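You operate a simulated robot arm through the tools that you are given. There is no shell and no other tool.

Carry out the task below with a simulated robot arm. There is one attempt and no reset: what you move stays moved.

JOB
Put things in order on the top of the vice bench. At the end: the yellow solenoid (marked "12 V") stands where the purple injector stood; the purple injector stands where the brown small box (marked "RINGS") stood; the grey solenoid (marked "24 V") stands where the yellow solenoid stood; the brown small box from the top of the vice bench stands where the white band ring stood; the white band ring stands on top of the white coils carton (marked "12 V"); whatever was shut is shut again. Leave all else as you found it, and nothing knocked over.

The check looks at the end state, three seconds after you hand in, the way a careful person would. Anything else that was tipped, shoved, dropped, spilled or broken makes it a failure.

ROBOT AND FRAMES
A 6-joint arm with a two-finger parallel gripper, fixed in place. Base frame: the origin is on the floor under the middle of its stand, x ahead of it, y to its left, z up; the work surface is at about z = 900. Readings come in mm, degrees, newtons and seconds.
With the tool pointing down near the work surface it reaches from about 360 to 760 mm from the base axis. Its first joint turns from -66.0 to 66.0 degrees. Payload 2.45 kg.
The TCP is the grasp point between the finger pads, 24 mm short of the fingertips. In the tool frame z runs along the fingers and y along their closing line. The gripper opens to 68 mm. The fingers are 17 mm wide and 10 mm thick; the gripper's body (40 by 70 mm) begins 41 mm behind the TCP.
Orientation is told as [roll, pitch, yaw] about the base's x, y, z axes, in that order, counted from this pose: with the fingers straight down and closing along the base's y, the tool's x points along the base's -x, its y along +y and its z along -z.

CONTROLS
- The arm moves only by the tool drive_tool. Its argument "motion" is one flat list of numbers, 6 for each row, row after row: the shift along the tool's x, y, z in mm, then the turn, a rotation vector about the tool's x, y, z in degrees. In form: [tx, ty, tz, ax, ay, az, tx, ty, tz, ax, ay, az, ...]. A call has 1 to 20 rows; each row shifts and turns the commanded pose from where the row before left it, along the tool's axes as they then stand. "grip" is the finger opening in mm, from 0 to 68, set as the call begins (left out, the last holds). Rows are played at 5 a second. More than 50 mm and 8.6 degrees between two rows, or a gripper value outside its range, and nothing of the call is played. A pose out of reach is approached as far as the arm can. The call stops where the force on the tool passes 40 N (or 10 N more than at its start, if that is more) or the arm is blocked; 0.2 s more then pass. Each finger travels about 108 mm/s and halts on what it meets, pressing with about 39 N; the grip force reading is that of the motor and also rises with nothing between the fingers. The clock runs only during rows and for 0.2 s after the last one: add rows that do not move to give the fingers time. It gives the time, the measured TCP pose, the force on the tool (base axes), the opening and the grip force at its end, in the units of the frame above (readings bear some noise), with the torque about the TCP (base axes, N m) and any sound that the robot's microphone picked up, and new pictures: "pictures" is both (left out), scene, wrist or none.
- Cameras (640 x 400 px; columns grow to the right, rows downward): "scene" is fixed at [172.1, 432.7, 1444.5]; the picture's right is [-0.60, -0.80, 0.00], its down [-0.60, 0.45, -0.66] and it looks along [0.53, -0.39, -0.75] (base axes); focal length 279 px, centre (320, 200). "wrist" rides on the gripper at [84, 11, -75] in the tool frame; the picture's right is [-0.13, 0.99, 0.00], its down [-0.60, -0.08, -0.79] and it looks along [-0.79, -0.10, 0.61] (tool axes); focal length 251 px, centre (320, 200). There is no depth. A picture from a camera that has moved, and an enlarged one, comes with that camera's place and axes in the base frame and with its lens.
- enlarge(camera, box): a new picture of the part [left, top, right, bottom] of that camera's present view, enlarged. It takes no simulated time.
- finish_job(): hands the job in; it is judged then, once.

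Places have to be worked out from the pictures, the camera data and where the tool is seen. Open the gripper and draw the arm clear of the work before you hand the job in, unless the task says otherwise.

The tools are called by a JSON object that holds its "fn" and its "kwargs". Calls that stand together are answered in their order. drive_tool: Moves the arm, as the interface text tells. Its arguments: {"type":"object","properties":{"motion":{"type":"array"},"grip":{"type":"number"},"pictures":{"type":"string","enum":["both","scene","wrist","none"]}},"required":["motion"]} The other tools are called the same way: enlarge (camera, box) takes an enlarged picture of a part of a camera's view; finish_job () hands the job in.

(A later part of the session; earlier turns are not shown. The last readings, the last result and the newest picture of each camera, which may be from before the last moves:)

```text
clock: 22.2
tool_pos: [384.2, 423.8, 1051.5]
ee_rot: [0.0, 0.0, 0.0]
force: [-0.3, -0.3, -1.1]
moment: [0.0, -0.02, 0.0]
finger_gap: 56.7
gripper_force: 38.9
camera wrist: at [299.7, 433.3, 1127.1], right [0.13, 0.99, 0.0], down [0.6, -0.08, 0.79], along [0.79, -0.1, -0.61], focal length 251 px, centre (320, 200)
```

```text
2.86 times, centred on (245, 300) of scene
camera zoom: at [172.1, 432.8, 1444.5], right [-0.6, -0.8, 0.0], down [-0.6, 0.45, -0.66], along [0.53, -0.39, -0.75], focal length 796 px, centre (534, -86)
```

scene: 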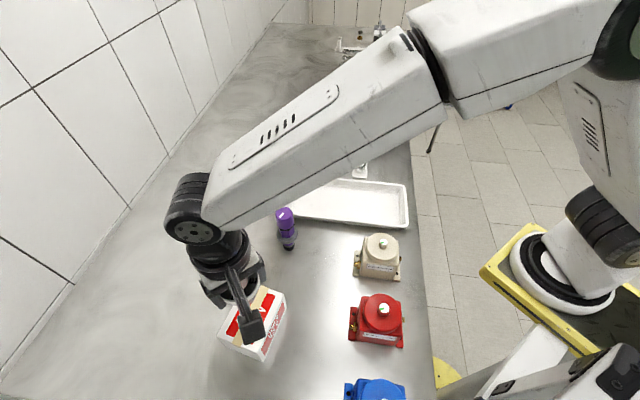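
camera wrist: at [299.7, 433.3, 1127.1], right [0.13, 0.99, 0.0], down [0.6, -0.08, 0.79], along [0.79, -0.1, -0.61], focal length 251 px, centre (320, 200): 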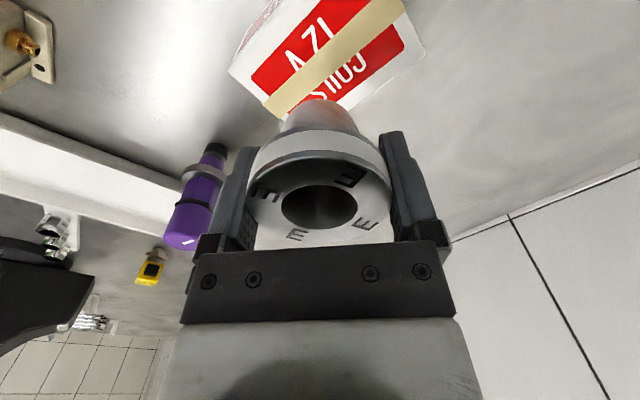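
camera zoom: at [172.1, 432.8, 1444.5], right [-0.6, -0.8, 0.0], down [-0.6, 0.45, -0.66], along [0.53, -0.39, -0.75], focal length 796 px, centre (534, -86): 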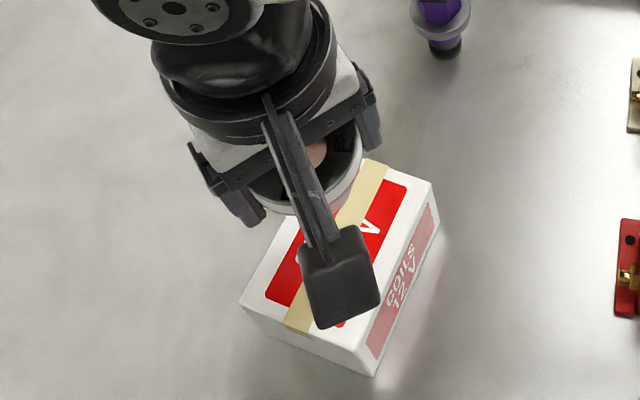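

Carton centre works out to about (-12.7, +4.6) mm from the TCP, near (371, 428), size about 73×100 mm. I shift over it and descend to about 8 mm above the top.

{"fn": "drive_tool", "kwargs": {"motion": [2, 0.8, 0, 0, 0, 0, 4.3, 1.5, 0, 0, 0, 0, 4.4, 1.5, 0, 0, 0, 0, 2, 0.8, 0, 0, 0, 0, 0, 0, 3, 0, 0, 0, 0, 0, 6, 0, 0, 0, 0, 0, 8, 0, 0, 0, 0, 0, 8, 0, 0, 0, 0, 0, 7, 0, 0, 0, 0, 0, 5, 0, 0, 0, 0, 0, 3, 0, 0, 0, 0, 0, 2, 0, 0, 0, 0, 0, 0, 0, 0, 0], "grip": 0}}

{"fn": "enlarge", "kwargs": {"camera": "scene", "box": [190, 260, 310, 370]}}

{"fn": "enlarge", "kwargs": {"camera": "wrist", "box": [180, 0, 460, 175]}}

```text
clock: 25.0
tool_pos: [370.1, 426.9, 1008.6]
ee_rot: [-0.1, 0.0, 0.0]
force: [0.0, 1.3, -1.6]
moment: [0.03, -0.01, -0.01]
finger_gap: 56.8
gripper_force: 39.3
camera wrist: at [286.4, 437.2, 1084.8], right [0.13, 0.99, 0.0], down [0.6, -0.08, 0.79], along [0.79, -0.1, -0.61], focal length 251 px, centre (320, 200)
```

scene: 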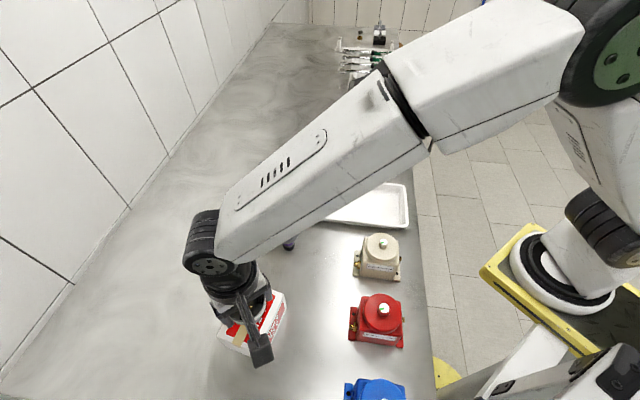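
wrist: 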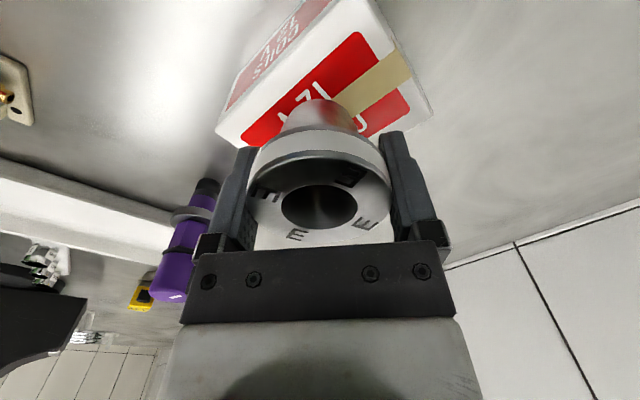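

```text
3.64 times, centred on (250, 315) of scene
camera zoom: at [172.1, 432.8, 1444.5], right [-0.6, -0.8, 0.0], down [-0.6, 0.45, -0.66], along [0.53, -0.39, -0.75], focal length 1014 px, centre (574, -218)
```

zoom: 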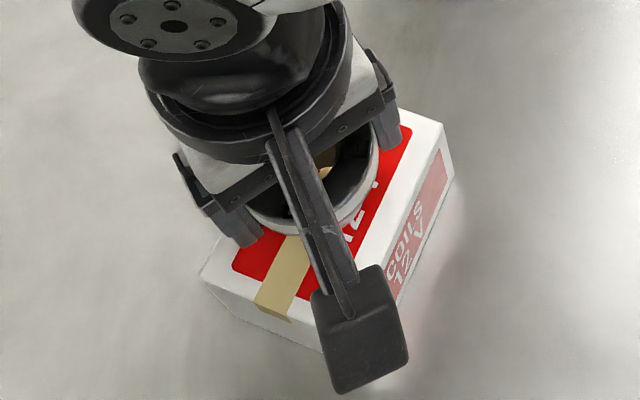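

```text
2.29 times, centred on (320, 88) of wrist
camera zoom: at [286.4, 437.2, 1084.8], right [0.13, 0.99, 0.0], down [0.6, -0.08, 0.79], along [0.79, -0.1, -0.61], focal length 575 px, centre (320, 457)
```

zoom: 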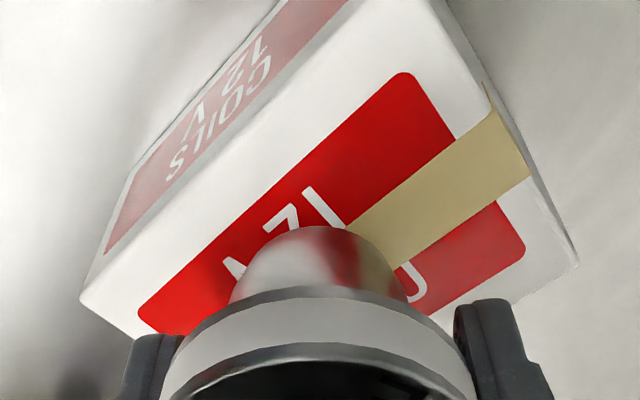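

The ring is centred over the carton to within a millimetre. I lower it in small steps, watching the force.

{"fn": "drive_tool", "kwargs": {"motion": [0, 0, 1, 0, 0, 0, 0, 0, 1, 0, 0, 0, 0, 0, 1, 0, 0, 0, 0, 0, 1, 0, 0, 0, 0, 0, 1, 0, 0, 0, 0, 0, 0, 0, 0, 0], "grip": 0, "pictures": "wrist"}}

{"fn": "enlarge", "kwargs": {"camera": "wrist", "box": [220, 40, 420, 165]}}

```text
clock: 26.4
tool_pos: [370.3, 426.5, 1003.2]
ee_rot: [0.1, 0.0, -0.1]
force: [0.5, -0.8, -1.5]
moment: [0.01, 0.04, -0.02]
finger_gap: 56.5
gripper_force: 38.8
camera wrist: at [286.7, 437.3, 1079.8], right [0.13, 0.99, 0.0], down [0.6, -0.08, 0.79], along [0.79, -0.1, -0.61], focal length 251 px, centre (320, 200)
```

wrist: 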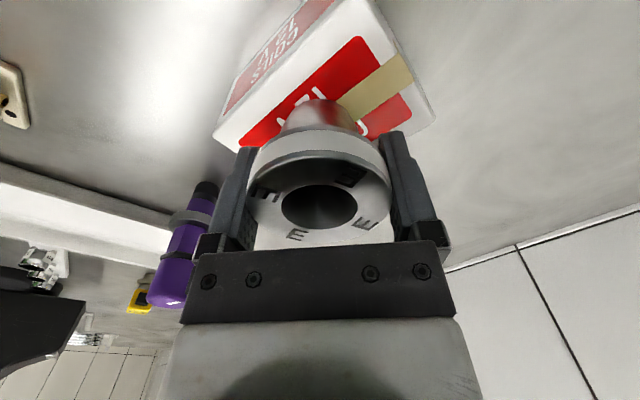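

```text
3.20 times, centred on (320, 102) of wrist
camera zoom: at [286.7, 437.3, 1079.8], right [0.13, 0.99, 0.0], down [0.6, -0.08, 0.79], along [0.79, -0.1, -0.61], focal length 805 px, centre (320, 512)
```

zoom: 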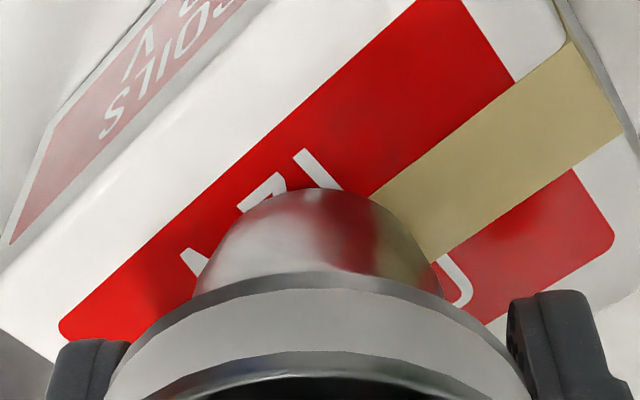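

No contact yet. I continue down in half-millimetre steps.

{"fn": "drive_tool", "kwargs": {"motion": [0, 0, 0.7, 0, 0, 0, 0, 0, 0.7, 0, 0, 0, 0, 0, 0.6, 0, 0, 0, 0, 0, 0, 0, 0, 0], "grip": 0, "pictures": "none"}}

{"fn": "drive_tool", "kwargs": {"motion": [0, 0, 0.5, 0, 0, 0, 0, 0, 0.5, 0, 0, 0, 0, 0, 0, 0, 0, 0], "grip": 0, "pictures": "none"}}

```text
clock: 27.4
tool_pos: [371.6, 427.6, 1002.2]
ee_rot: [-0.1, 0.1, 0.0]
force: [-0.3, -0.3, -1.7]
moment: [-0.01, -0.01, 0.0]
finger_gap: 56.7
gripper_force: 39.0
```

```text
clock: 28.2
tool_pos: [371.1, 428.1, 1002.2]
ee_rot: [0.0, 0.0, -0.1]
force: [0.3, -0.8, -0.3]
moment: [0.0, 0.0, -0.03]
finger_gap: 56.8
gripper_force: 38.7
```

The load dropped from about -1.7 N to -0.3 N, perhaps first touch. I continue in half-millimetre steps.

{"fn": "drive_tool", "kwargs": {"motion": [0, 0, 0.5, 0, 0, 0, 0, 0, 0, 0, 0, 0, 0, 0, 0, 0, 0, 0], "grip": 0, "pictures": "none"}}

{"fn": "drive_tool", "kwargs": {"motion": [0, 0, 0.5, 0, 0, 0, 0, 0, 0, 0, 0, 0, 0, 0, 0, 0, 0, 0], "grip": 0, "pictures": "wrist"}}

```text
clock: 29.0
tool_pos: [370.5, 427.8, 1001.0]
ee_rot: [0.0, 0.0, 0.0]
force: [-2.2, -2.8, 7.3]
moment: [-0.23, 0.14, -0.01]
finger_gap: 56.6
gripper_force: 39.1
```

```text
clock: 29.8
tool_pos: [371.4, 427.7, 1001.2]
ee_rot: [0.1, 0.0, 0.1]
force: [-3.6, -2.7, 15.8]
moment: [-0.36, 0.22, -0.06]
finger_gap: 56.8
gripper_force: 39.0
camera wrist: at [286.6, 437.4, 1076.9], right [0.13, 0.99, 0.0], down [0.6, -0.08, 0.79], along [0.79, -0.1, -0.61], focal length 251 px, centre (320, 200)
```

wrist: 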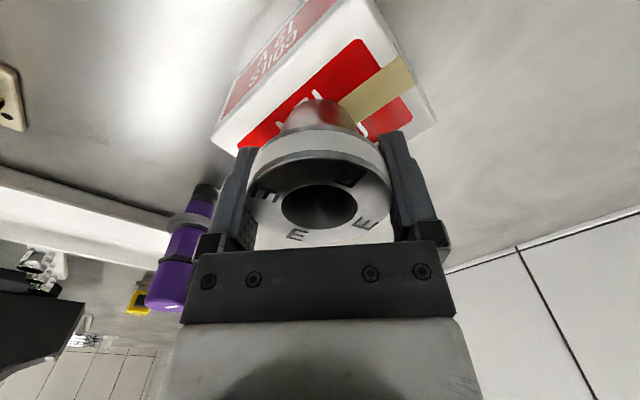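

Firm contact (16 N). I back off 0.6 mm to relieve the press, then open the fingers slightly.

{"fn": "drive_tool", "kwargs": {"motion": [0, 0, -0.6, 0, 0, 0, 0, 0, 0, 0, 0, 0], "grip": 0, "pictures": "none"}}

{"fn": "drive_tool", "kwargs": {"motion": [0, 0, 0, 0, 0, 0, 0, 0, 0, 0, 0, 0, 0, 0, 0, 0, 0, 0], "grip": 60, "pictures": "wrist"}}

```text
clock: 30.4
tool_pos: [370.9, 427.1, 1000.4]
ee_rot: [0.1, 0.0, 0.0]
force: [-2.5, -0.9, 12.4]
moment: [-0.14, 0.13, -0.08]
finger_gap: 56.6
gripper_force: 38.9
```

```text
clock: 31.2
tool_pos: [369.3, 427.7, 1001.6]
ee_rot: [0.0, 0.1, 0.0]
force: [0.6, -0.7, -0.1]
moment: [0.01, 0.0, 0.01]
finger_gap: 59.8
gripper_force: 0.0
camera wrist: at [286.9, 437.4, 1076.6], right [0.13, 0.99, 0.0], down [0.6, -0.08, 0.79], along [0.79, -0.1, -0.61], focal length 251 px, centre (320, 200)
```

wrist: 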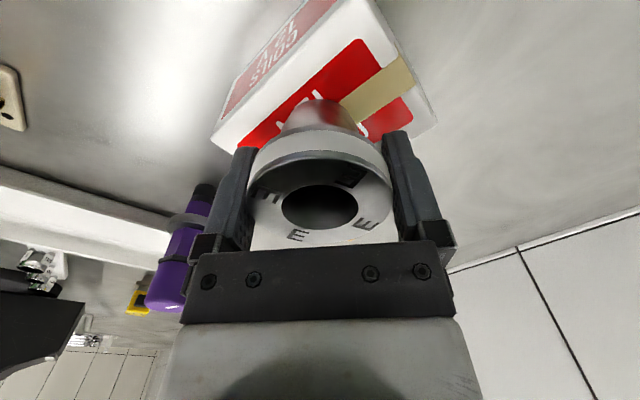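

The ring is released and stands on the carton. I open fully and rise straight up.

{"fn": "drive_tool", "kwargs": {"motion": [0, 0, 0, 0, 0, 0, 0, 0, -5, 0, 0, 0, 0, 0, -15, 0, 0, 0, 0, 0, -25, 0, 0, 0, 0, 0, -35, 0, 0, 0, 0, 0, -35, 0, 0, 0, 0, 0, 0, 0, 0, 0], "grip": 68}}

{"fn": "enlarge", "kwargs": {"camera": "scene", "box": [190, 260, 310, 370]}}

{"fn": "enlarge", "kwargs": {"camera": "wrist", "box": [200, 0, 440, 150]}}

```text
clock: 32.8
tool_pos: [371.6, 427.9, 1116.2]
ee_rot: [0.0, 0.0, 0.0]
force: [-0.5, -0.2, 0.5]
moment: [0.02, 0.02, 0.0]
finger_gap: 68.2
gripper_force: 0.0
camera wrist: at [287.8, 437.6, 1192.1], right [0.13, 0.99, 0.0], down [0.6, -0.08, 0.79], along [0.79, -0.1, -0.61], focal length 251 px, centre (320, 200)
```

scene: 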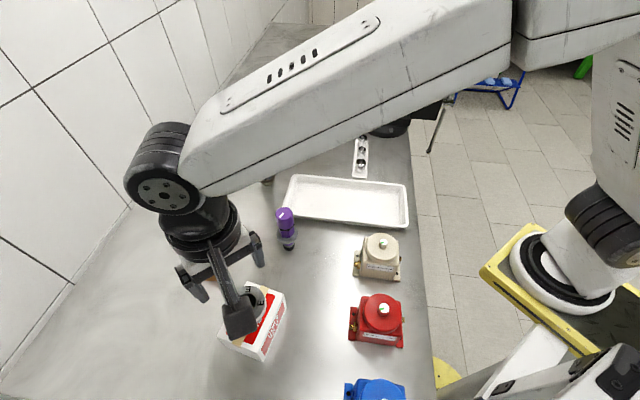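
wrist: 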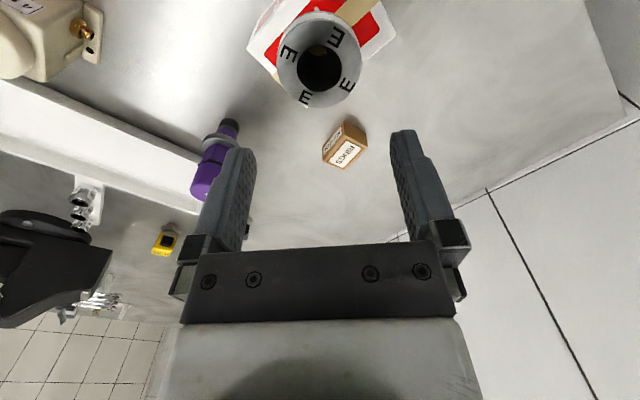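

```text
3.64 times, centred on (250, 315) of scene
camera zoom: at [172.1, 432.7, 1444.5], right [-0.6, -0.8, 0.0], down [-0.6, 0.45, -0.66], along [0.53, -0.39, -0.75], focal length 1014 px, centre (574, -218)
```

zoom: 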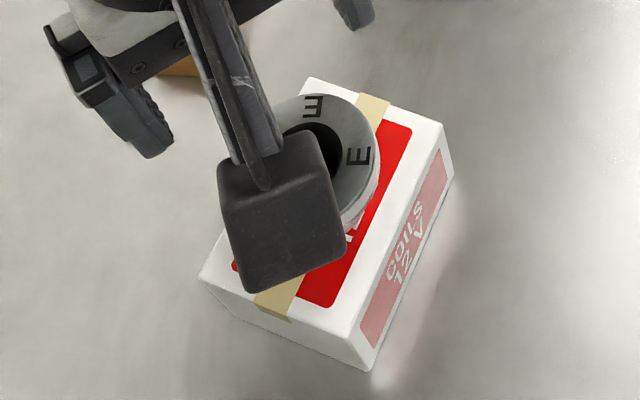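

```text
2.67 times, centred on (320, 75) of wrist
camera zoom: at [287.8, 437.6, 1192.1], right [0.13, 0.99, 0.0], down [0.6, -0.08, 0.79], along [0.79, -0.1, -0.61], focal length 670 px, centre (320, 533)
```

zoom: 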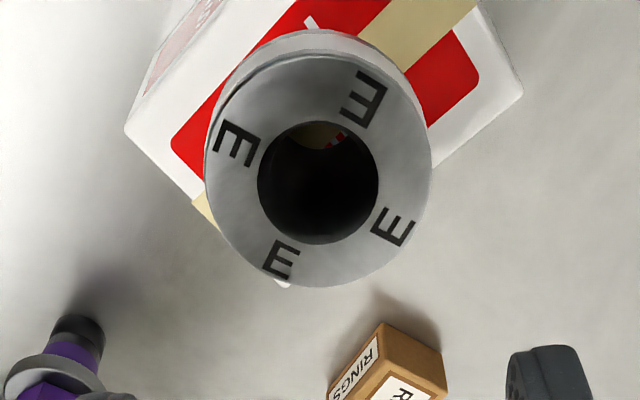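

The ring stands upright and centred on the carton, which did not move. Next is the brown box; I enlarge it in the wrist view to get its place and angle.

{"fn": "enlarge", "kwargs": {"camera": "wrist", "box": [305, 105, 385, 180]}}

```text
5.33 times, centred on (345, 142) of wrist
camera zoom: at [287.8, 437.6, 1192.1], right [0.13, 0.99, 0.0], down [0.6, -0.08, 0.79], along [0.79, -0.1, -0.61], focal length 1341 px, centre (187, 507)
```

zoom: 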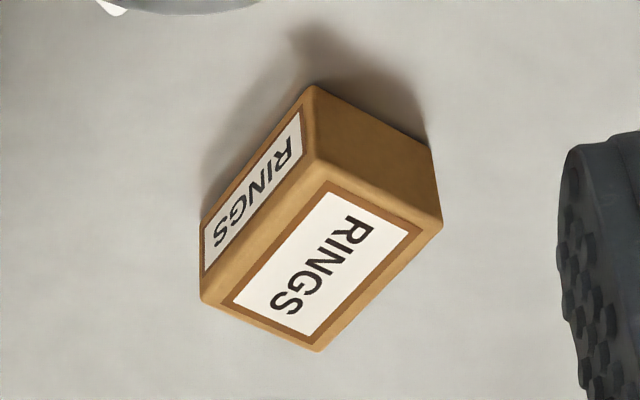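

The box centre is near (526, 440.6), its short side needing a yaw of about -37.5°. I move over it, turn the tool, and come down to a viewing height.

{"fn": "drive_tool", "kwargs": {"motion": [-37.5, 3.25, 0, 0, 0, 0, -37.5, 3.25, 0, 0, 0, 0, -37.5, 3.25, 0, 0, 0, 0, -37.5, 3.25, 0, 0, 0, 0, 0, 0, 0, 0, 0, 7.5, 0, 0, 0, 0, 0, 7.5, 0, 0, 0, 0, 0, 7.5, 0, 0, 0, 0, 0, 7.5, 0, 0, 0, 0, 0, 7.5, 0, 0, 30, 0, 0, 0, 0, 0, 35, 0, 0, 0, 0, 0, 21, 0, 0, 0, 0, 0, 0, 0, 0, 0], "grip": 68}}

{"fn": "enlarge", "kwargs": {"camera": "wrist", "box": [240, 20, 400, 140]}}

```text
clock: 35.6
tool_pos: [520.9, 440.3, 1030.2]
ee_rot: [0.0, -0.1, -37.6]
force: [-0.2, -0.9, 0.2]
moment: [0.01, 0.02, -0.02]
finger_gap: 68.1
gripper_force: 0.0
camera wrist: at [460.7, 499.2, 1105.8], right [0.71, 0.71, 0.0], down [0.43, -0.43, 0.79], along [0.56, -0.56, -0.61], focal length 251 px, centre (320, 200)
```

scene: 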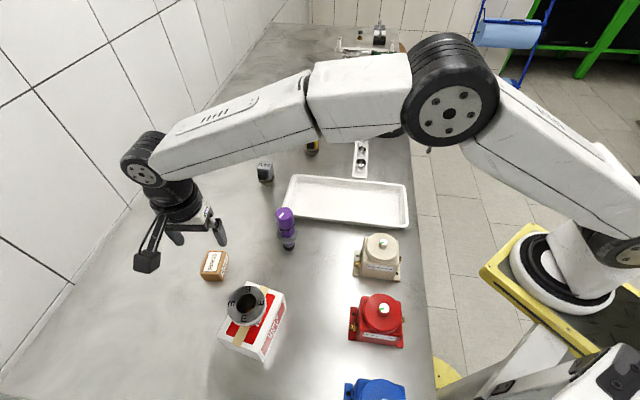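
wrist: 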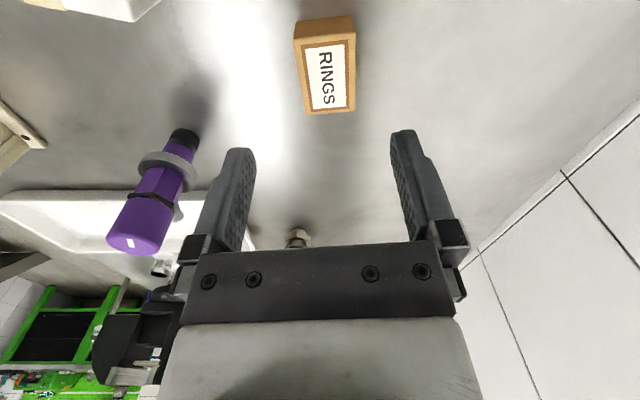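

```text
3.33 times, centred on (320, 80) of wrist
camera zoom: at [460.7, 499.2, 1105.8], right [0.71, 0.71, 0.0], down [0.43, -0.43, 0.79], along [0.56, -0.56, -0.61], focal length 838 px, centre (320, 600)
```

zoom: 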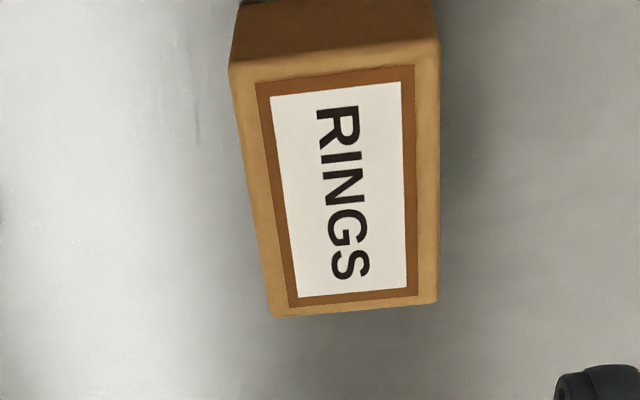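

The box is 38.6×53 mm, offset (-3.9, +4.6) in the tool frame and turned 1.5° more. I correct this and descend to straddle it at TCP z about 930.

{"fn": "drive_tool", "kwargs": {"motion": [-3.9, 4.6, 0, 0, 0, 0, 0, 0, 0, 0, 0, 1.5, 0, 0, 30, 0, 0, 0, 0, 0, 30, 0, 0, 0, 0, 0, 20, 0, 0, 0, 0, 0, 12, 0, 0, 0, 0, 0, 8, 0, 0, 0, 0, 0, 0, 0, 0, 0], "grip": 68}}

{"fn": "enlarge", "kwargs": {"camera": "wrist", "box": [200, 60, 440, 260]}}

{"fn": "enlarge", "kwargs": {"camera": "scene", "box": [160, 210, 280, 300]}}

```text
clock: 37.4
tool_pos: [527.7, 441.6, 929.7]
ee_rot: [0.0, 0.0, -39.0]
force: [0.6, -0.2, 0.3]
moment: [-0.02, 0.0, -0.02]
finger_gap: 67.9
gripper_force: 0.0
camera wrist: at [467.9, 502.7, 1005.6], right [0.72, 0.69, 0.0], down [0.42, -0.44, 0.79], along [0.55, -0.57, -0.61], focal length 251 px, centre (320, 200)
```

scene: 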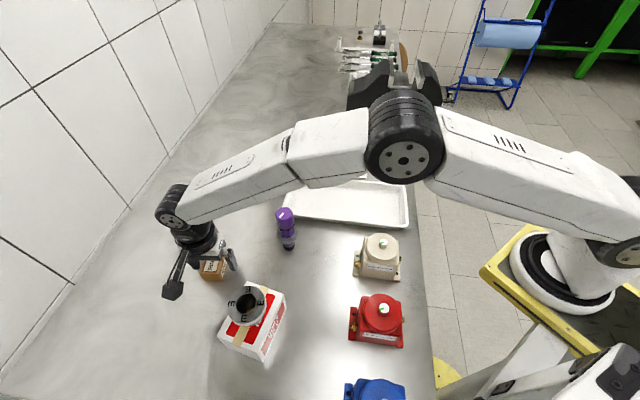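
wrist: 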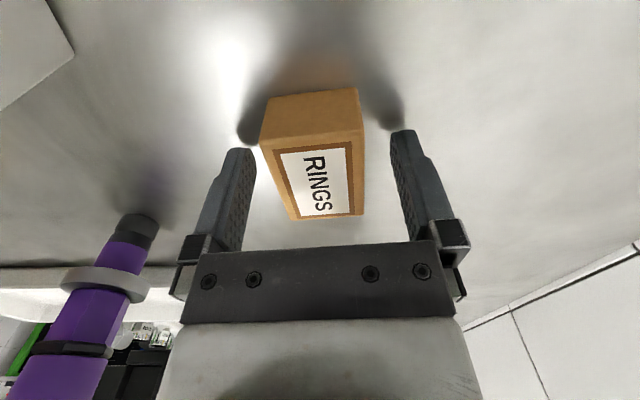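

```text
2.00 times, centred on (320, 160) of wrist
camera zoom: at [467.9, 502.7, 1005.6], right [0.72, 0.69, 0.0], down [0.42, -0.44, 0.79], along [0.55, -0.57, -0.61], focal length 503 px, centre (320, 280)
```

zoom: 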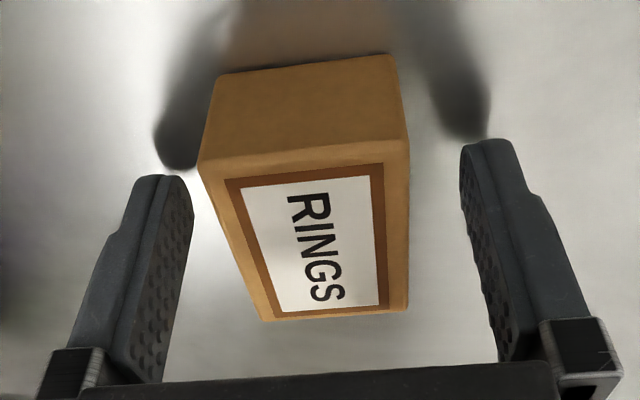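

```text
4.44 times, centred on (220, 255) of scene
camera zoom: at [172.1, 432.7, 1444.5], right [-0.6, -0.8, 0.0], down [-0.6, 0.45, -0.66], along [0.53, -0.39, -0.75], focal length 1239 px, centre (764, -44)
```

zoom: 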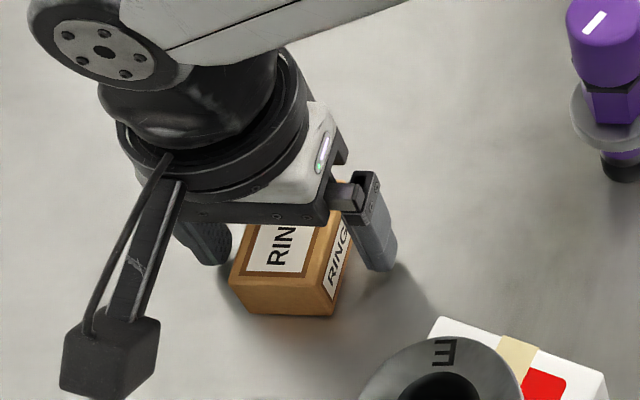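

The box is centred between the fingers. I close on it.

{"fn": "drive_tool", "kwargs": {"motion": [0, 0, 0, 0, 0, 0, 0, 0, 0, 0, 0, 0, 0, 0, 0, 0, 0, 0, 0, 0, 0, 0, 0, 0], "grip": 20, "pictures": "wrist"}}

{"fn": "drive_tool", "kwargs": {"motion": [0, 0, -1, 0, 0, 0, 0, 0, -2, 0, 0, 0, 0, 0, -3, 0, 0, 0, 0, 0, -4, 0, 0, 0, 0, 0, -3, 0, 0, 0, 0, 0, -2, 0, 0, 0], "grip": 20, "pictures": "both"}}

```text
clock: 38.4
tool_pos: [526.0, 443.1, 930.3]
ee_rot: [0.0, 0.0, -39.0]
force: [-0.3, -0.5, -0.5]
moment: [0.03, -0.01, -0.01]
finger_gap: 39.3
gripper_force: 39.4
camera wrist: at [467.9, 502.6, 1005.6], right [0.72, 0.69, 0.0], down [0.42, -0.44, 0.79], along [0.55, -0.57, -0.61], focal length 251 px, centre (320, 200)
```

wrist: 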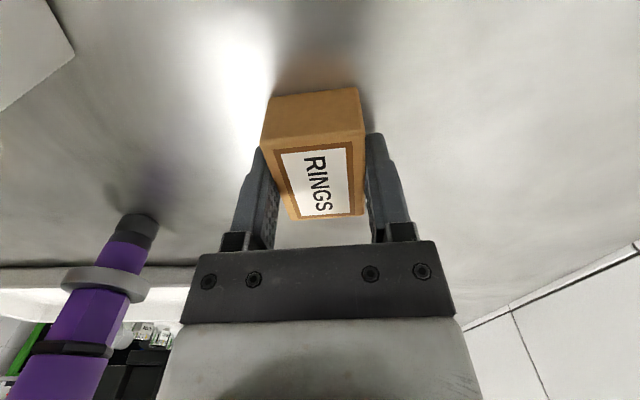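

```text
clock: 39.8
tool_pos: [527.5, 442.4, 945.4]
ee_rot: [0.0, 0.0, -39.0]
force: [1.2, 0.5, -0.8]
moment: [-0.01, -0.01, 0.05]
finger_gap: 39.3
gripper_force: 38.9
camera wrist: at [468.3, 502.0, 1020.4], right [0.72, 0.69, 0.0], down [0.42, -0.44, 0.79], along [0.55, -0.57, -0.61], focal length 251 px, centre (320, 200)
```

scene: 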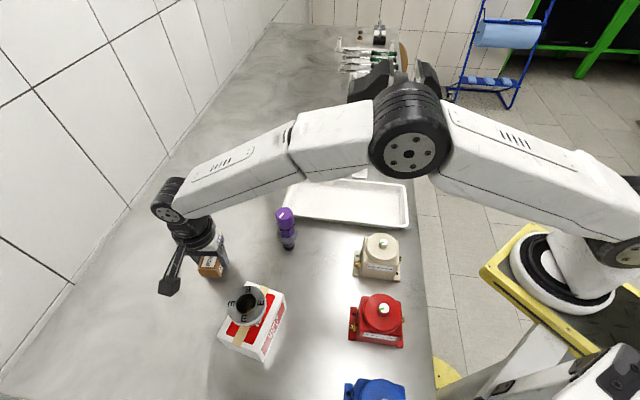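
wrist: 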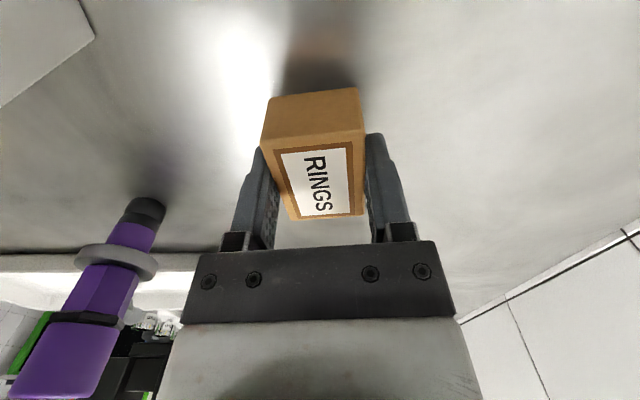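

The box is held at 39.3 mm. I lift it and carry it over to the ring's former place at about (628.8, 342.4), keeping its heading.

{"fn": "drive_tool", "kwargs": {"motion": [0, 0, -3, 0, 0, 0, 0, 0, -6, 0, 0, 0, 0, 0, -9, 0, 0, 0, 0, 0, -12, 0, 0, 0, 0, 0, -12, 0, 0, 0, 0, 0, -8, 0, 0, 0, 0, 0, -5, 0, 0, 0, -3.98, -0.37, 0, 0, 0, 0, -7.97, -0.74, 0, 0, 0, 0, -11.95, -1.1, 0, 0, 0, 0, -14.94, -1.38, 0, 0, 0, 0, -14.94, -1.38, 0, 0, 0, 0, -14.94, -1.38, 0, 0, 0, 0, -14.94, -1.38, 0, 0, 0, 0, -14.94, -1.38, 0, 0, 0, 0, -14.94, -1.38, 0, 0, 0, 0, -11.95, -1.1, 0, 0, 0, 0, -7.97, -0.74, 0, 0, 0, 0, -4.98, -0.46, 0, 0, 0, 0, -3.39, -0.31, 0, 0, 0, 0], "grip": 20}}

```text
clock: 44.0
tool_pos: [628.8, 342.2, 999.9]
ee_rot: [0.0, 0.0, -39.0]
force: [-0.1, -0.1, -0.3]
moment: [0.02, 0.01, -0.01]
finger_gap: 39.3
gripper_force: 38.9
camera wrist: at [570.4, 402.6, 1075.4], right [0.72, 0.69, 0.0], down [0.42, -0.44, 0.79], along [0.55, -0.57, -0.61], focal length 251 px, centre (320, 200)
```

scene: 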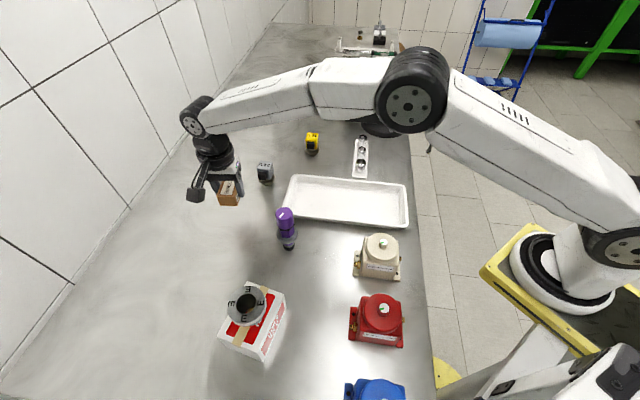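
wrist: 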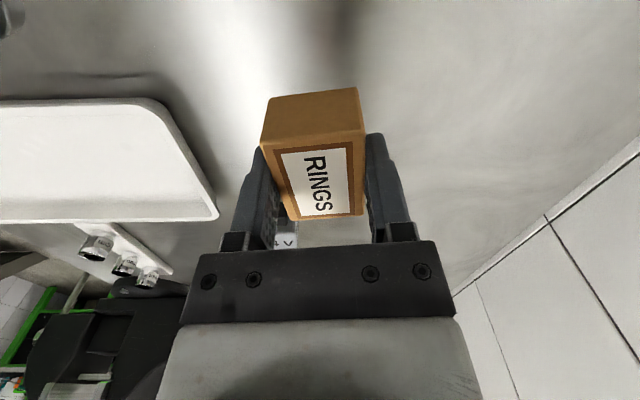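

The arm is above the ring's former place. I lower the box to about 3 mm above the bench.

{"fn": "drive_tool", "kwargs": {"motion": [0, 0, 4, 0, 0, 0, 0, 0, 8, 0, 0, 0, 0, 0, 12, 0, 0, 0, 0, 0, 12, 0, 0, 0, 0, 0, 12, 0, 0, 0, 0, 0, 10, 0, 0, 0, 0, 0, 6, 0, 0, 0, 0, 0, 3, 0, 0, 0, 0, 0, 1, 0, 0, 0, 0, 0, 1, 0, 0, 0], "grip": 20, "pictures": "both"}}

{"fn": "drive_tool", "kwargs": {"motion": [0, 0, 0.5, 0, 0, 0, 0, 0, 0.4, 0, 0, 0, 0, 0, 0, 0, 0, 0], "grip": 20, "pictures": "none"}}

```text
clock: 46.2
tool_pos: [628.9, 342.7, 930.7]
ee_rot: [0.0, 0.0, -39.0]
force: [-0.2, -0.2, 0.4]
moment: [0.02, 0.0, -0.01]
finger_gap: 39.2
gripper_force: 39.3
camera wrist: at [570.3, 402.2, 1006.7], right [0.72, 0.69, 0.0], down [0.42, -0.44, 0.79], along [0.55, -0.57, -0.61], focal length 251 px, centre (320, 200)
```

scene: 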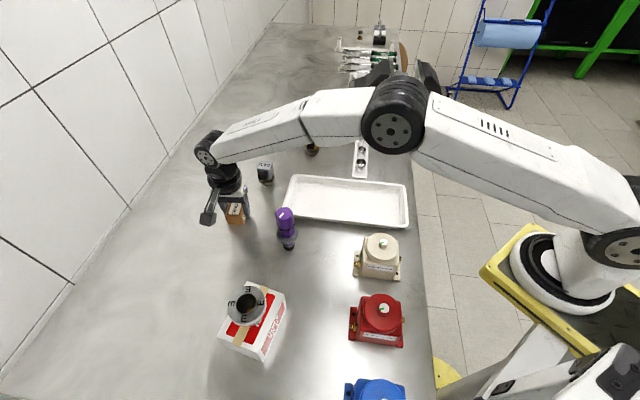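
wrist: 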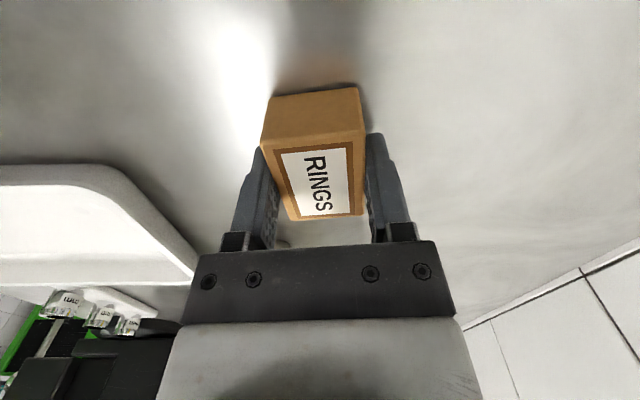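

```text
clock: 47.0
tool_pos: [630.2, 342.5, 930.2]
ee_rot: [0.0, 0.1, -39.1]
force: [0.0, -0.7, -0.5]
moment: [0.0, -0.01, 0.02]
finger_gap: 39.4
gripper_force: 38.3
```

No contact yet. I go on in half-millimetre steps.

{"fn": "drive_tool", "kwargs": {"motion": [0, 0, 0.5, 0, 0, 0, 0, 0, 0, 0, 0, 0, 0, 0, 0, 0, 0, 0], "grip": 20, "pictures": "none"}}

{"fn": "drive_tool", "kwargs": {"motion": [0, 0, 0.4, 0, 0, 0, 0, 0, 0, 0, 0, 0, 0, 0, 0, 0, 0, 0], "grip": 20, "pictures": "none"}}

```text
clock: 47.8
tool_pos: [629.1, 343.4, 929.0]
ee_rot: [0.0, 0.0, -39.0]
force: [0.6, 0.5, 1.1]
moment: [0.0, 0.0, 0.04]
finger_gap: 39.1
gripper_force: 39.2
```

```text
clock: 48.6
tool_pos: [629.2, 341.9, 930.7]
ee_rot: [0.0, 0.0, -39.0]
force: [-1.6, -1.9, 8.4]
moment: [-0.06, 0.11, -0.02]
finger_gap: 39.1
gripper_force: 39.2
```

The box is now touching the bench (8 N). I relieve slightly and open the fingers gently.

{"fn": "drive_tool", "kwargs": {"motion": [0, 0, -0.3, 0, 0, 0, 0, 0, 0, 0, 0, 0], "grip": 20, "pictures": "none"}}

{"fn": "drive_tool", "kwargs": {"motion": [0, 0, 0, 0, 0, 0, 0, 0, 0, 0, 0, 0, 0, 0, 0, 0, 0, 0], "grip": 48, "pictures": "wrist"}}

{"fn": "drive_tool", "kwargs": {"motion": [0, 0, 0, 0, 0, 0, 0, 0, -5, 0, 0, 0, 0, 0, -15, 0, 0, 0, 0, 0, -30, 0, 0, 0, 0, 0, -40, 0, 0, 0, 0, 0, -40, 0, 0, 0, 0, 0, -40, 0, 0, 0, 0, 0, 0, 0, 0, 0], "grip": 68, "pictures": "both"}}

```text
clock: 49.2
tool_pos: [628.5, 342.1, 929.0]
ee_rot: [0.0, 0.0, -39.1]
force: [-2.0, -1.0, 9.6]
moment: [-0.06, 0.11, 0.03]
finger_gap: 38.9
gripper_force: 38.9
```

```text
clock: 50.0
tool_pos: [629.3, 342.3, 928.0]
ee_rot: [0.0, -0.1, -39.0]
force: [0.2, -0.2, -0.8]
moment: [0.02, 0.0, -0.02]
finger_gap: 48.2
gripper_force: 0.1
camera wrist: at [570.2, 402.7, 1004.8], right [0.72, 0.69, 0.0], down [0.42, -0.44, 0.79], along [0.55, -0.57, -0.61], focal length 251 px, centre (320, 200)
```

wrist: 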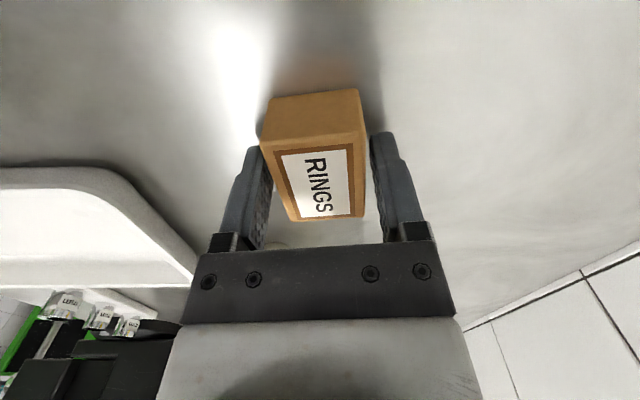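

```text
clock: 51.8
tool_pos: [628.5, 341.0, 1100.1]
ee_rot: [0.0, 0.0, -38.9]
force: [-0.4, -0.6, 1.0]
moment: [0.0, 0.02, -0.04]
finger_gap: 67.7
gripper_force: 0.1
camera wrist: at [570.0, 402.3, 1175.0], right [0.72, 0.69, 0.0], down [0.42, -0.44, 0.79], along [0.55, -0.57, -0.61], focal length 251 px, centre (320, 200)
```

scene: 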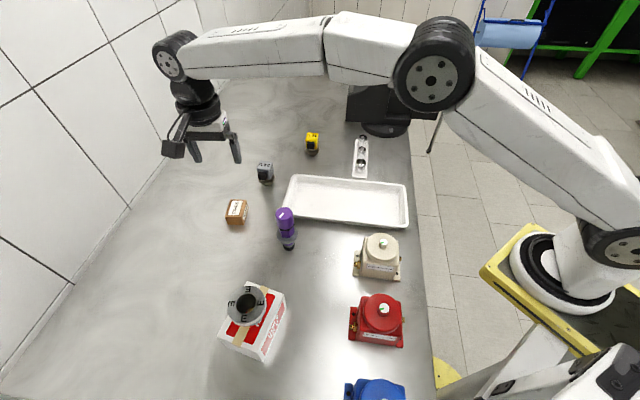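
wrist: 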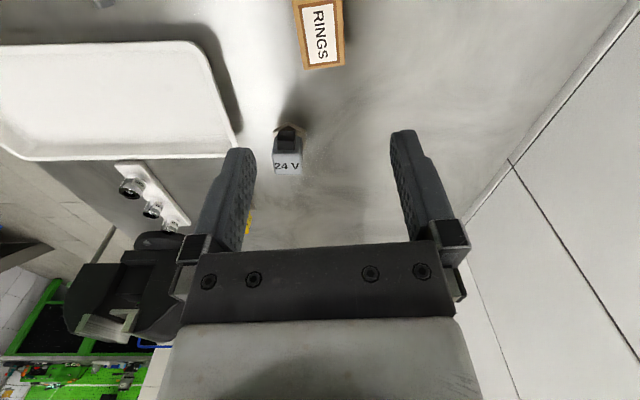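

The box now stands where the ring stood. Next I move over the injector (about (482, 289)), staying at z 1100, to measure it from above.

{"fn": "drive_tool", "kwargs": {"motion": [20.1, -33.5, 0, 0, 0, 0, 20.1, -33.5, 0, 0, 0, 0, 20.1, -33.5, 0, 0, 0, 0, 20.2, -33.3, 0, 0, 0, 0, 0, 0, 0, 0, 0, 0, 0, 0, 0, 0, 0, 0], "grip": 68}}

{"fn": "enlarge", "kwargs": {"camera": "wrist", "box": [240, 10, 400, 130]}}

{"fn": "enlarge", "kwargs": {"camera": "scene", "box": [210, 180, 270, 230]}}

```text
clock: 53.2
tool_pos: [480.9, 289.4, 1100.4]
ee_rot: [0.0, 0.0, -39.0]
force: [0.5, -0.5, 0.0]
moment: [-0.02, 0.04, 0.04]
finger_gap: 67.9
gripper_force: 0.1
camera wrist: at [422.7, 349.4, 1174.8], right [0.72, 0.69, 0.0], down [0.42, -0.44, 0.79], along [0.55, -0.57, -0.61], focal length 251 px, centre (320, 200)
```

scene: 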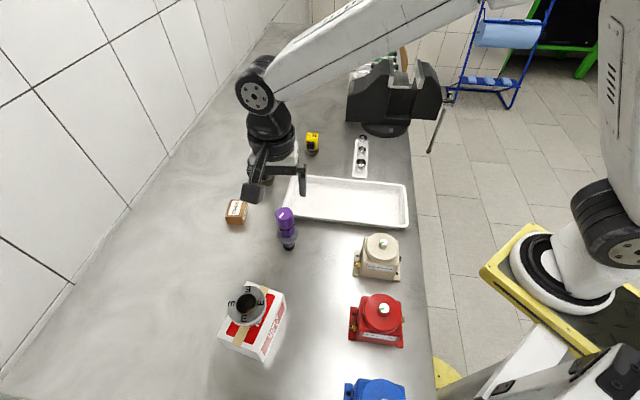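
wrist: 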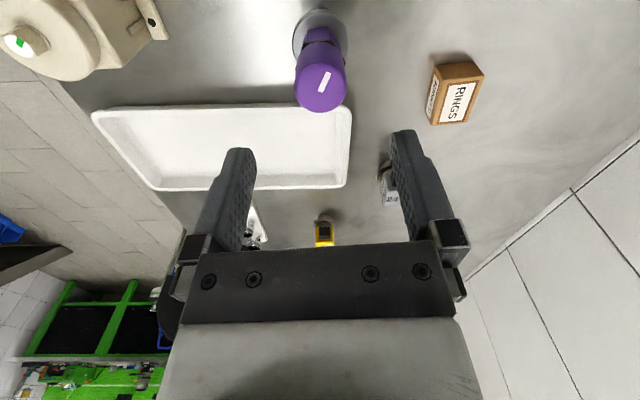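

```text
3.33 times, centred on (320, 70) of wrist
camera zoom: at [422.7, 349.4, 1174.8], right [0.72, 0.69, 0.0], down [0.42, -0.44, 0.79], along [0.55, -0.57, -0.61], focal length 838 px, centre (320, 633)
```

zoom: 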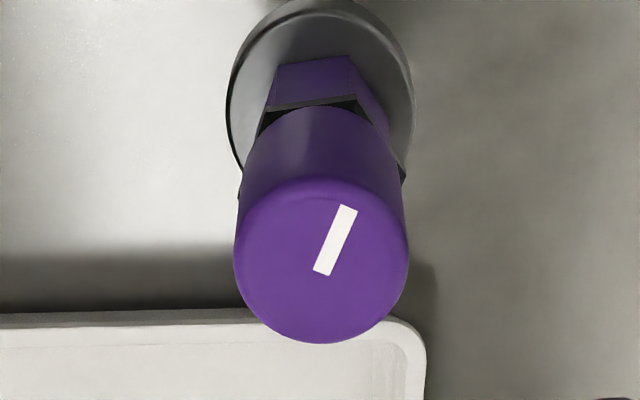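

```text
8.00 times, centred on (240, 205) of scene
camera zoom: at [172.1, 432.7, 1444.5], right [-0.6, -0.8, 0.0], down [-0.6, 0.45, -0.66], along [0.53, -0.39, -0.75], focal length 2230 px, centre (960, 160)
```

zoom: 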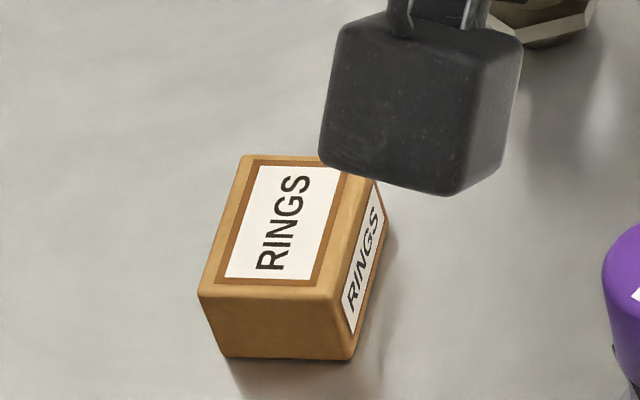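

The box matches the ring's old footprint in the scene view. The injector's cap is centred laterally and a few mm forward along the tool; I come down to z 1060 for a better estimate.

{"fn": "drive_tool", "kwargs": {"motion": [-3, -0.4, 20, 0, 0, 0, 0, 0, 20, 0, 0, 0, 0, 0, 0, 0, 0, 0, 0, 0, 0, 0, 0, 0], "grip": 68}}

{"fn": "enlarge", "kwargs": {"camera": "wrist", "box": [220, 20, 420, 170]}}

{"fn": "enlarge", "kwargs": {"camera": "scene", "box": [230, 150, 340, 260]}}

```text
clock: 54.2
tool_pos: [483.4, 286.8, 1058.5]
ee_rot: [0.0, 0.0, -39.0]
force: [-0.2, -0.8, -0.4]
moment: [-0.01, 0.0, -0.02]
finger_gap: 68.0
gripper_force: 0.1
camera wrist: at [425.2, 347.1, 1134.9], right [0.72, 0.69, 0.0], down [0.42, -0.44, 0.79], along [0.55, -0.57, -0.61], focal length 251 px, centre (320, 200)
```

scene: 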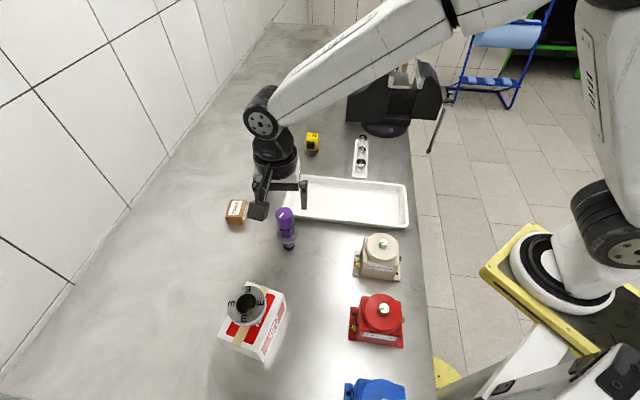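
wrist: 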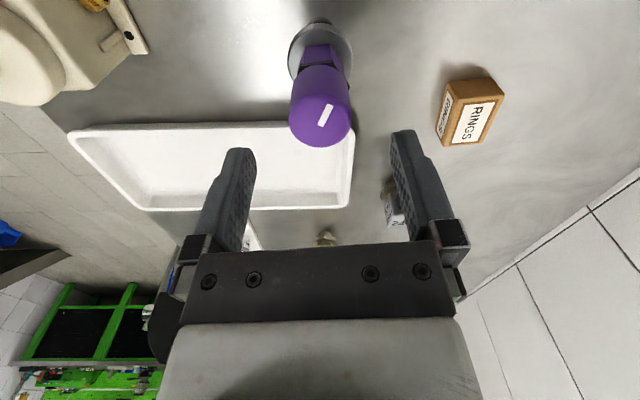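

```text
2.67 times, centred on (320, 95) of wrist
camera zoom: at [425.2, 347.1, 1134.9], right [0.72, 0.69, 0.0], down [0.42, -0.44, 0.79], along [0.55, -0.57, -0.61], focal length 670 px, centre (320, 480)
```

zoom: 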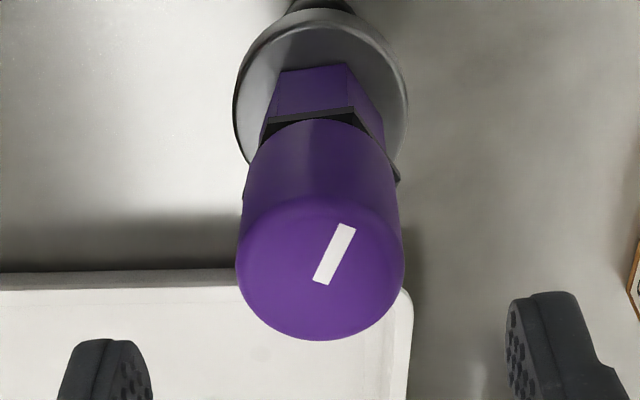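

```text
3.64 times, centred on (285, 205) of scene
camera zoom: at [172.1, 432.7, 1444.5], right [-0.6, -0.8, 0.0], down [-0.6, 0.45, -0.66], along [0.53, -0.39, -0.75], focal length 1014 px, centre (447, 182)
```

zoom: 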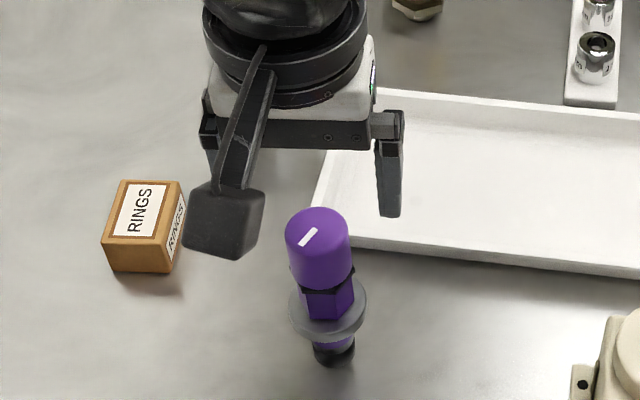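

Combining both heights, the cap top is near 1020 and the injector's axis near (483, 288), about 1.3 mm back along the tool. I correct and descend to TCP 1013 so the pads hold only the cap.

{"fn": "drive_tool", "kwargs": {"motion": [1.3, 0.1, 7, 0, 0, 0, 0, 0, 15, 0, 0, 0, 0, 0, 15, 0, 0, 0, 0, 0, 10, 0, 0, 0, 0, 0, 0, 0, 0, 0], "grip": 68}}

{"fn": "enlarge", "kwargs": {"camera": "wrist", "box": [200, 40, 440, 240]}}

{"fn": "enlarge", "kwargs": {"camera": "scene", "box": [240, 170, 340, 260]}}

```text
clock: 55.4
tool_pos: [482.2, 288.3, 1013.6]
ee_rot: [0.0, 0.0, -39.0]
force: [1.0, 0.5, -0.5]
moment: [0.0, 0.0, 0.01]
finger_gap: 68.2
gripper_force: 0.1
camera wrist: at [424.2, 347.7, 1088.0], right [0.72, 0.69, 0.0], down [0.42, -0.44, 0.79], along [0.55, -0.57, -0.61], focal length 251 px, centre (320, 200)
```

scene: 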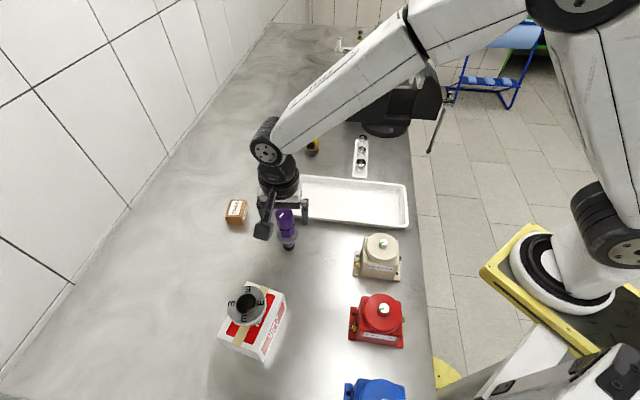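
wrist: 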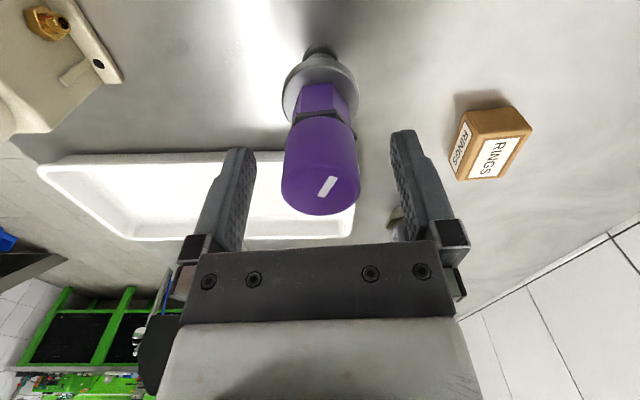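

```text
2.00 times, centred on (320, 140) of wrist
camera zoom: at [424.2, 347.7, 1088.0], right [0.72, 0.69, 0.0], down [0.42, -0.44, 0.79], along [0.55, -0.57, -0.61], focal length 503 px, centre (320, 320)
```

zoom: 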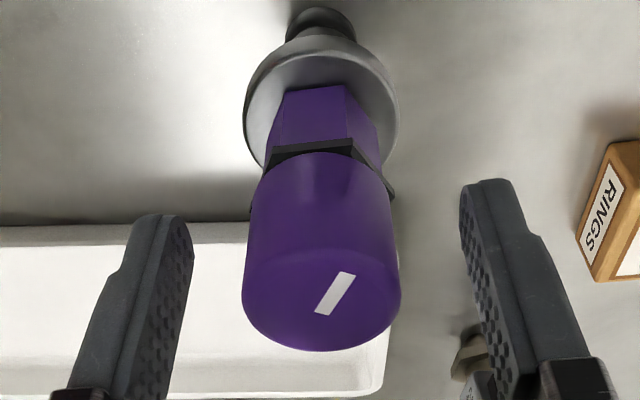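

```text
4.44 times, centred on (290, 215) of scene
camera zoom: at [172.1, 432.7, 1444.5], right [-0.6, -0.8, 0.0], down [-0.6, 0.45, -0.66], along [0.53, -0.39, -0.75], focal length 1239 px, centre (453, 133)
```

zoom: 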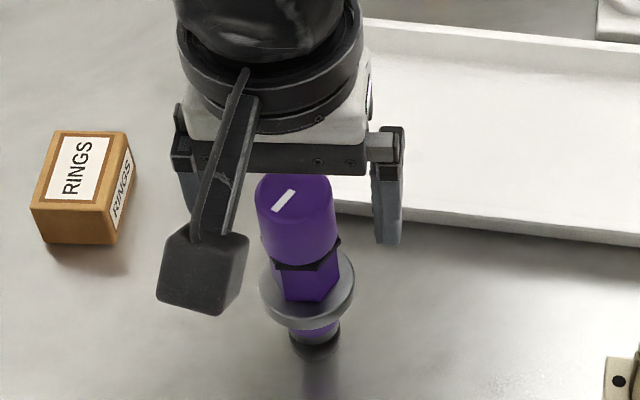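

The cap (about 34 mm) is well between the fingers. I make a last 1 mm correction and close in two steps so the contact stays soft and symmetric.

{"fn": "drive_tool", "kwargs": {"motion": [1.0, 0.3, 0, 0, 0, 0, 0, 0, 0, 0, 0, 0, 0, 0, 0, 0, 0, 0], "grip": 42, "pictures": "wrist"}}

{"fn": "enlarge", "kwargs": {"camera": "wrist", "box": [200, 40, 440, 240]}}

```text
clock: 56.2
tool_pos: [482.1, 287.5, 1011.7]
ee_rot: [0.0, -0.1, -39.0]
force: [-0.8, 0.6, -0.9]
moment: [0.02, -0.01, -0.01]
finger_gap: 41.9
gripper_force: 0.0
camera wrist: at [423.5, 348.5, 1088.1], right [0.72, 0.69, 0.0], down [0.42, -0.44, 0.79], along [0.55, -0.57, -0.61], focal length 251 px, centre (320, 200)
```

wrist: 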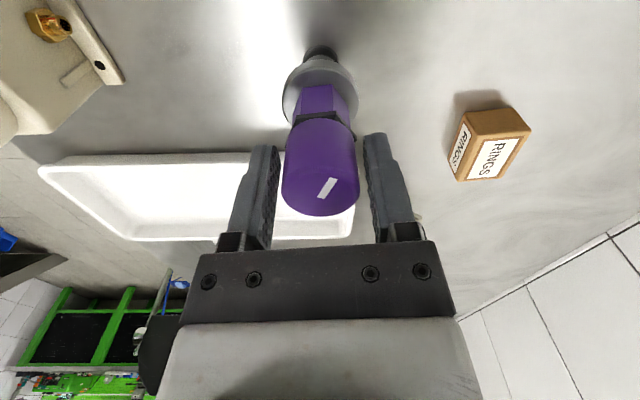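

```text
2.00 times, centred on (320, 140) of wrist
camera zoom: at [423.5, 348.5, 1088.1], right [0.72, 0.69, 0.0], down [0.42, -0.44, 0.79], along [0.55, -0.57, -0.61], focal length 503 px, centre (320, 320)
```

zoom: 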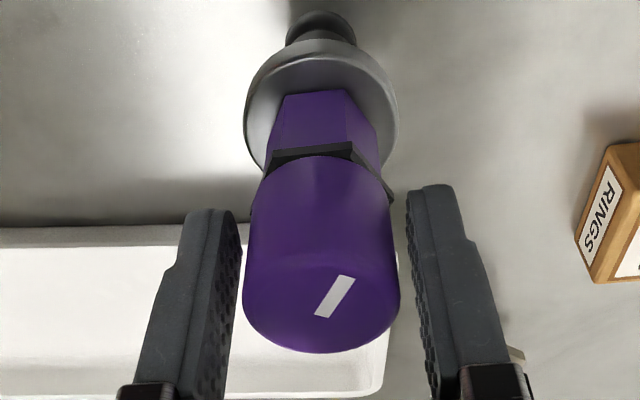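

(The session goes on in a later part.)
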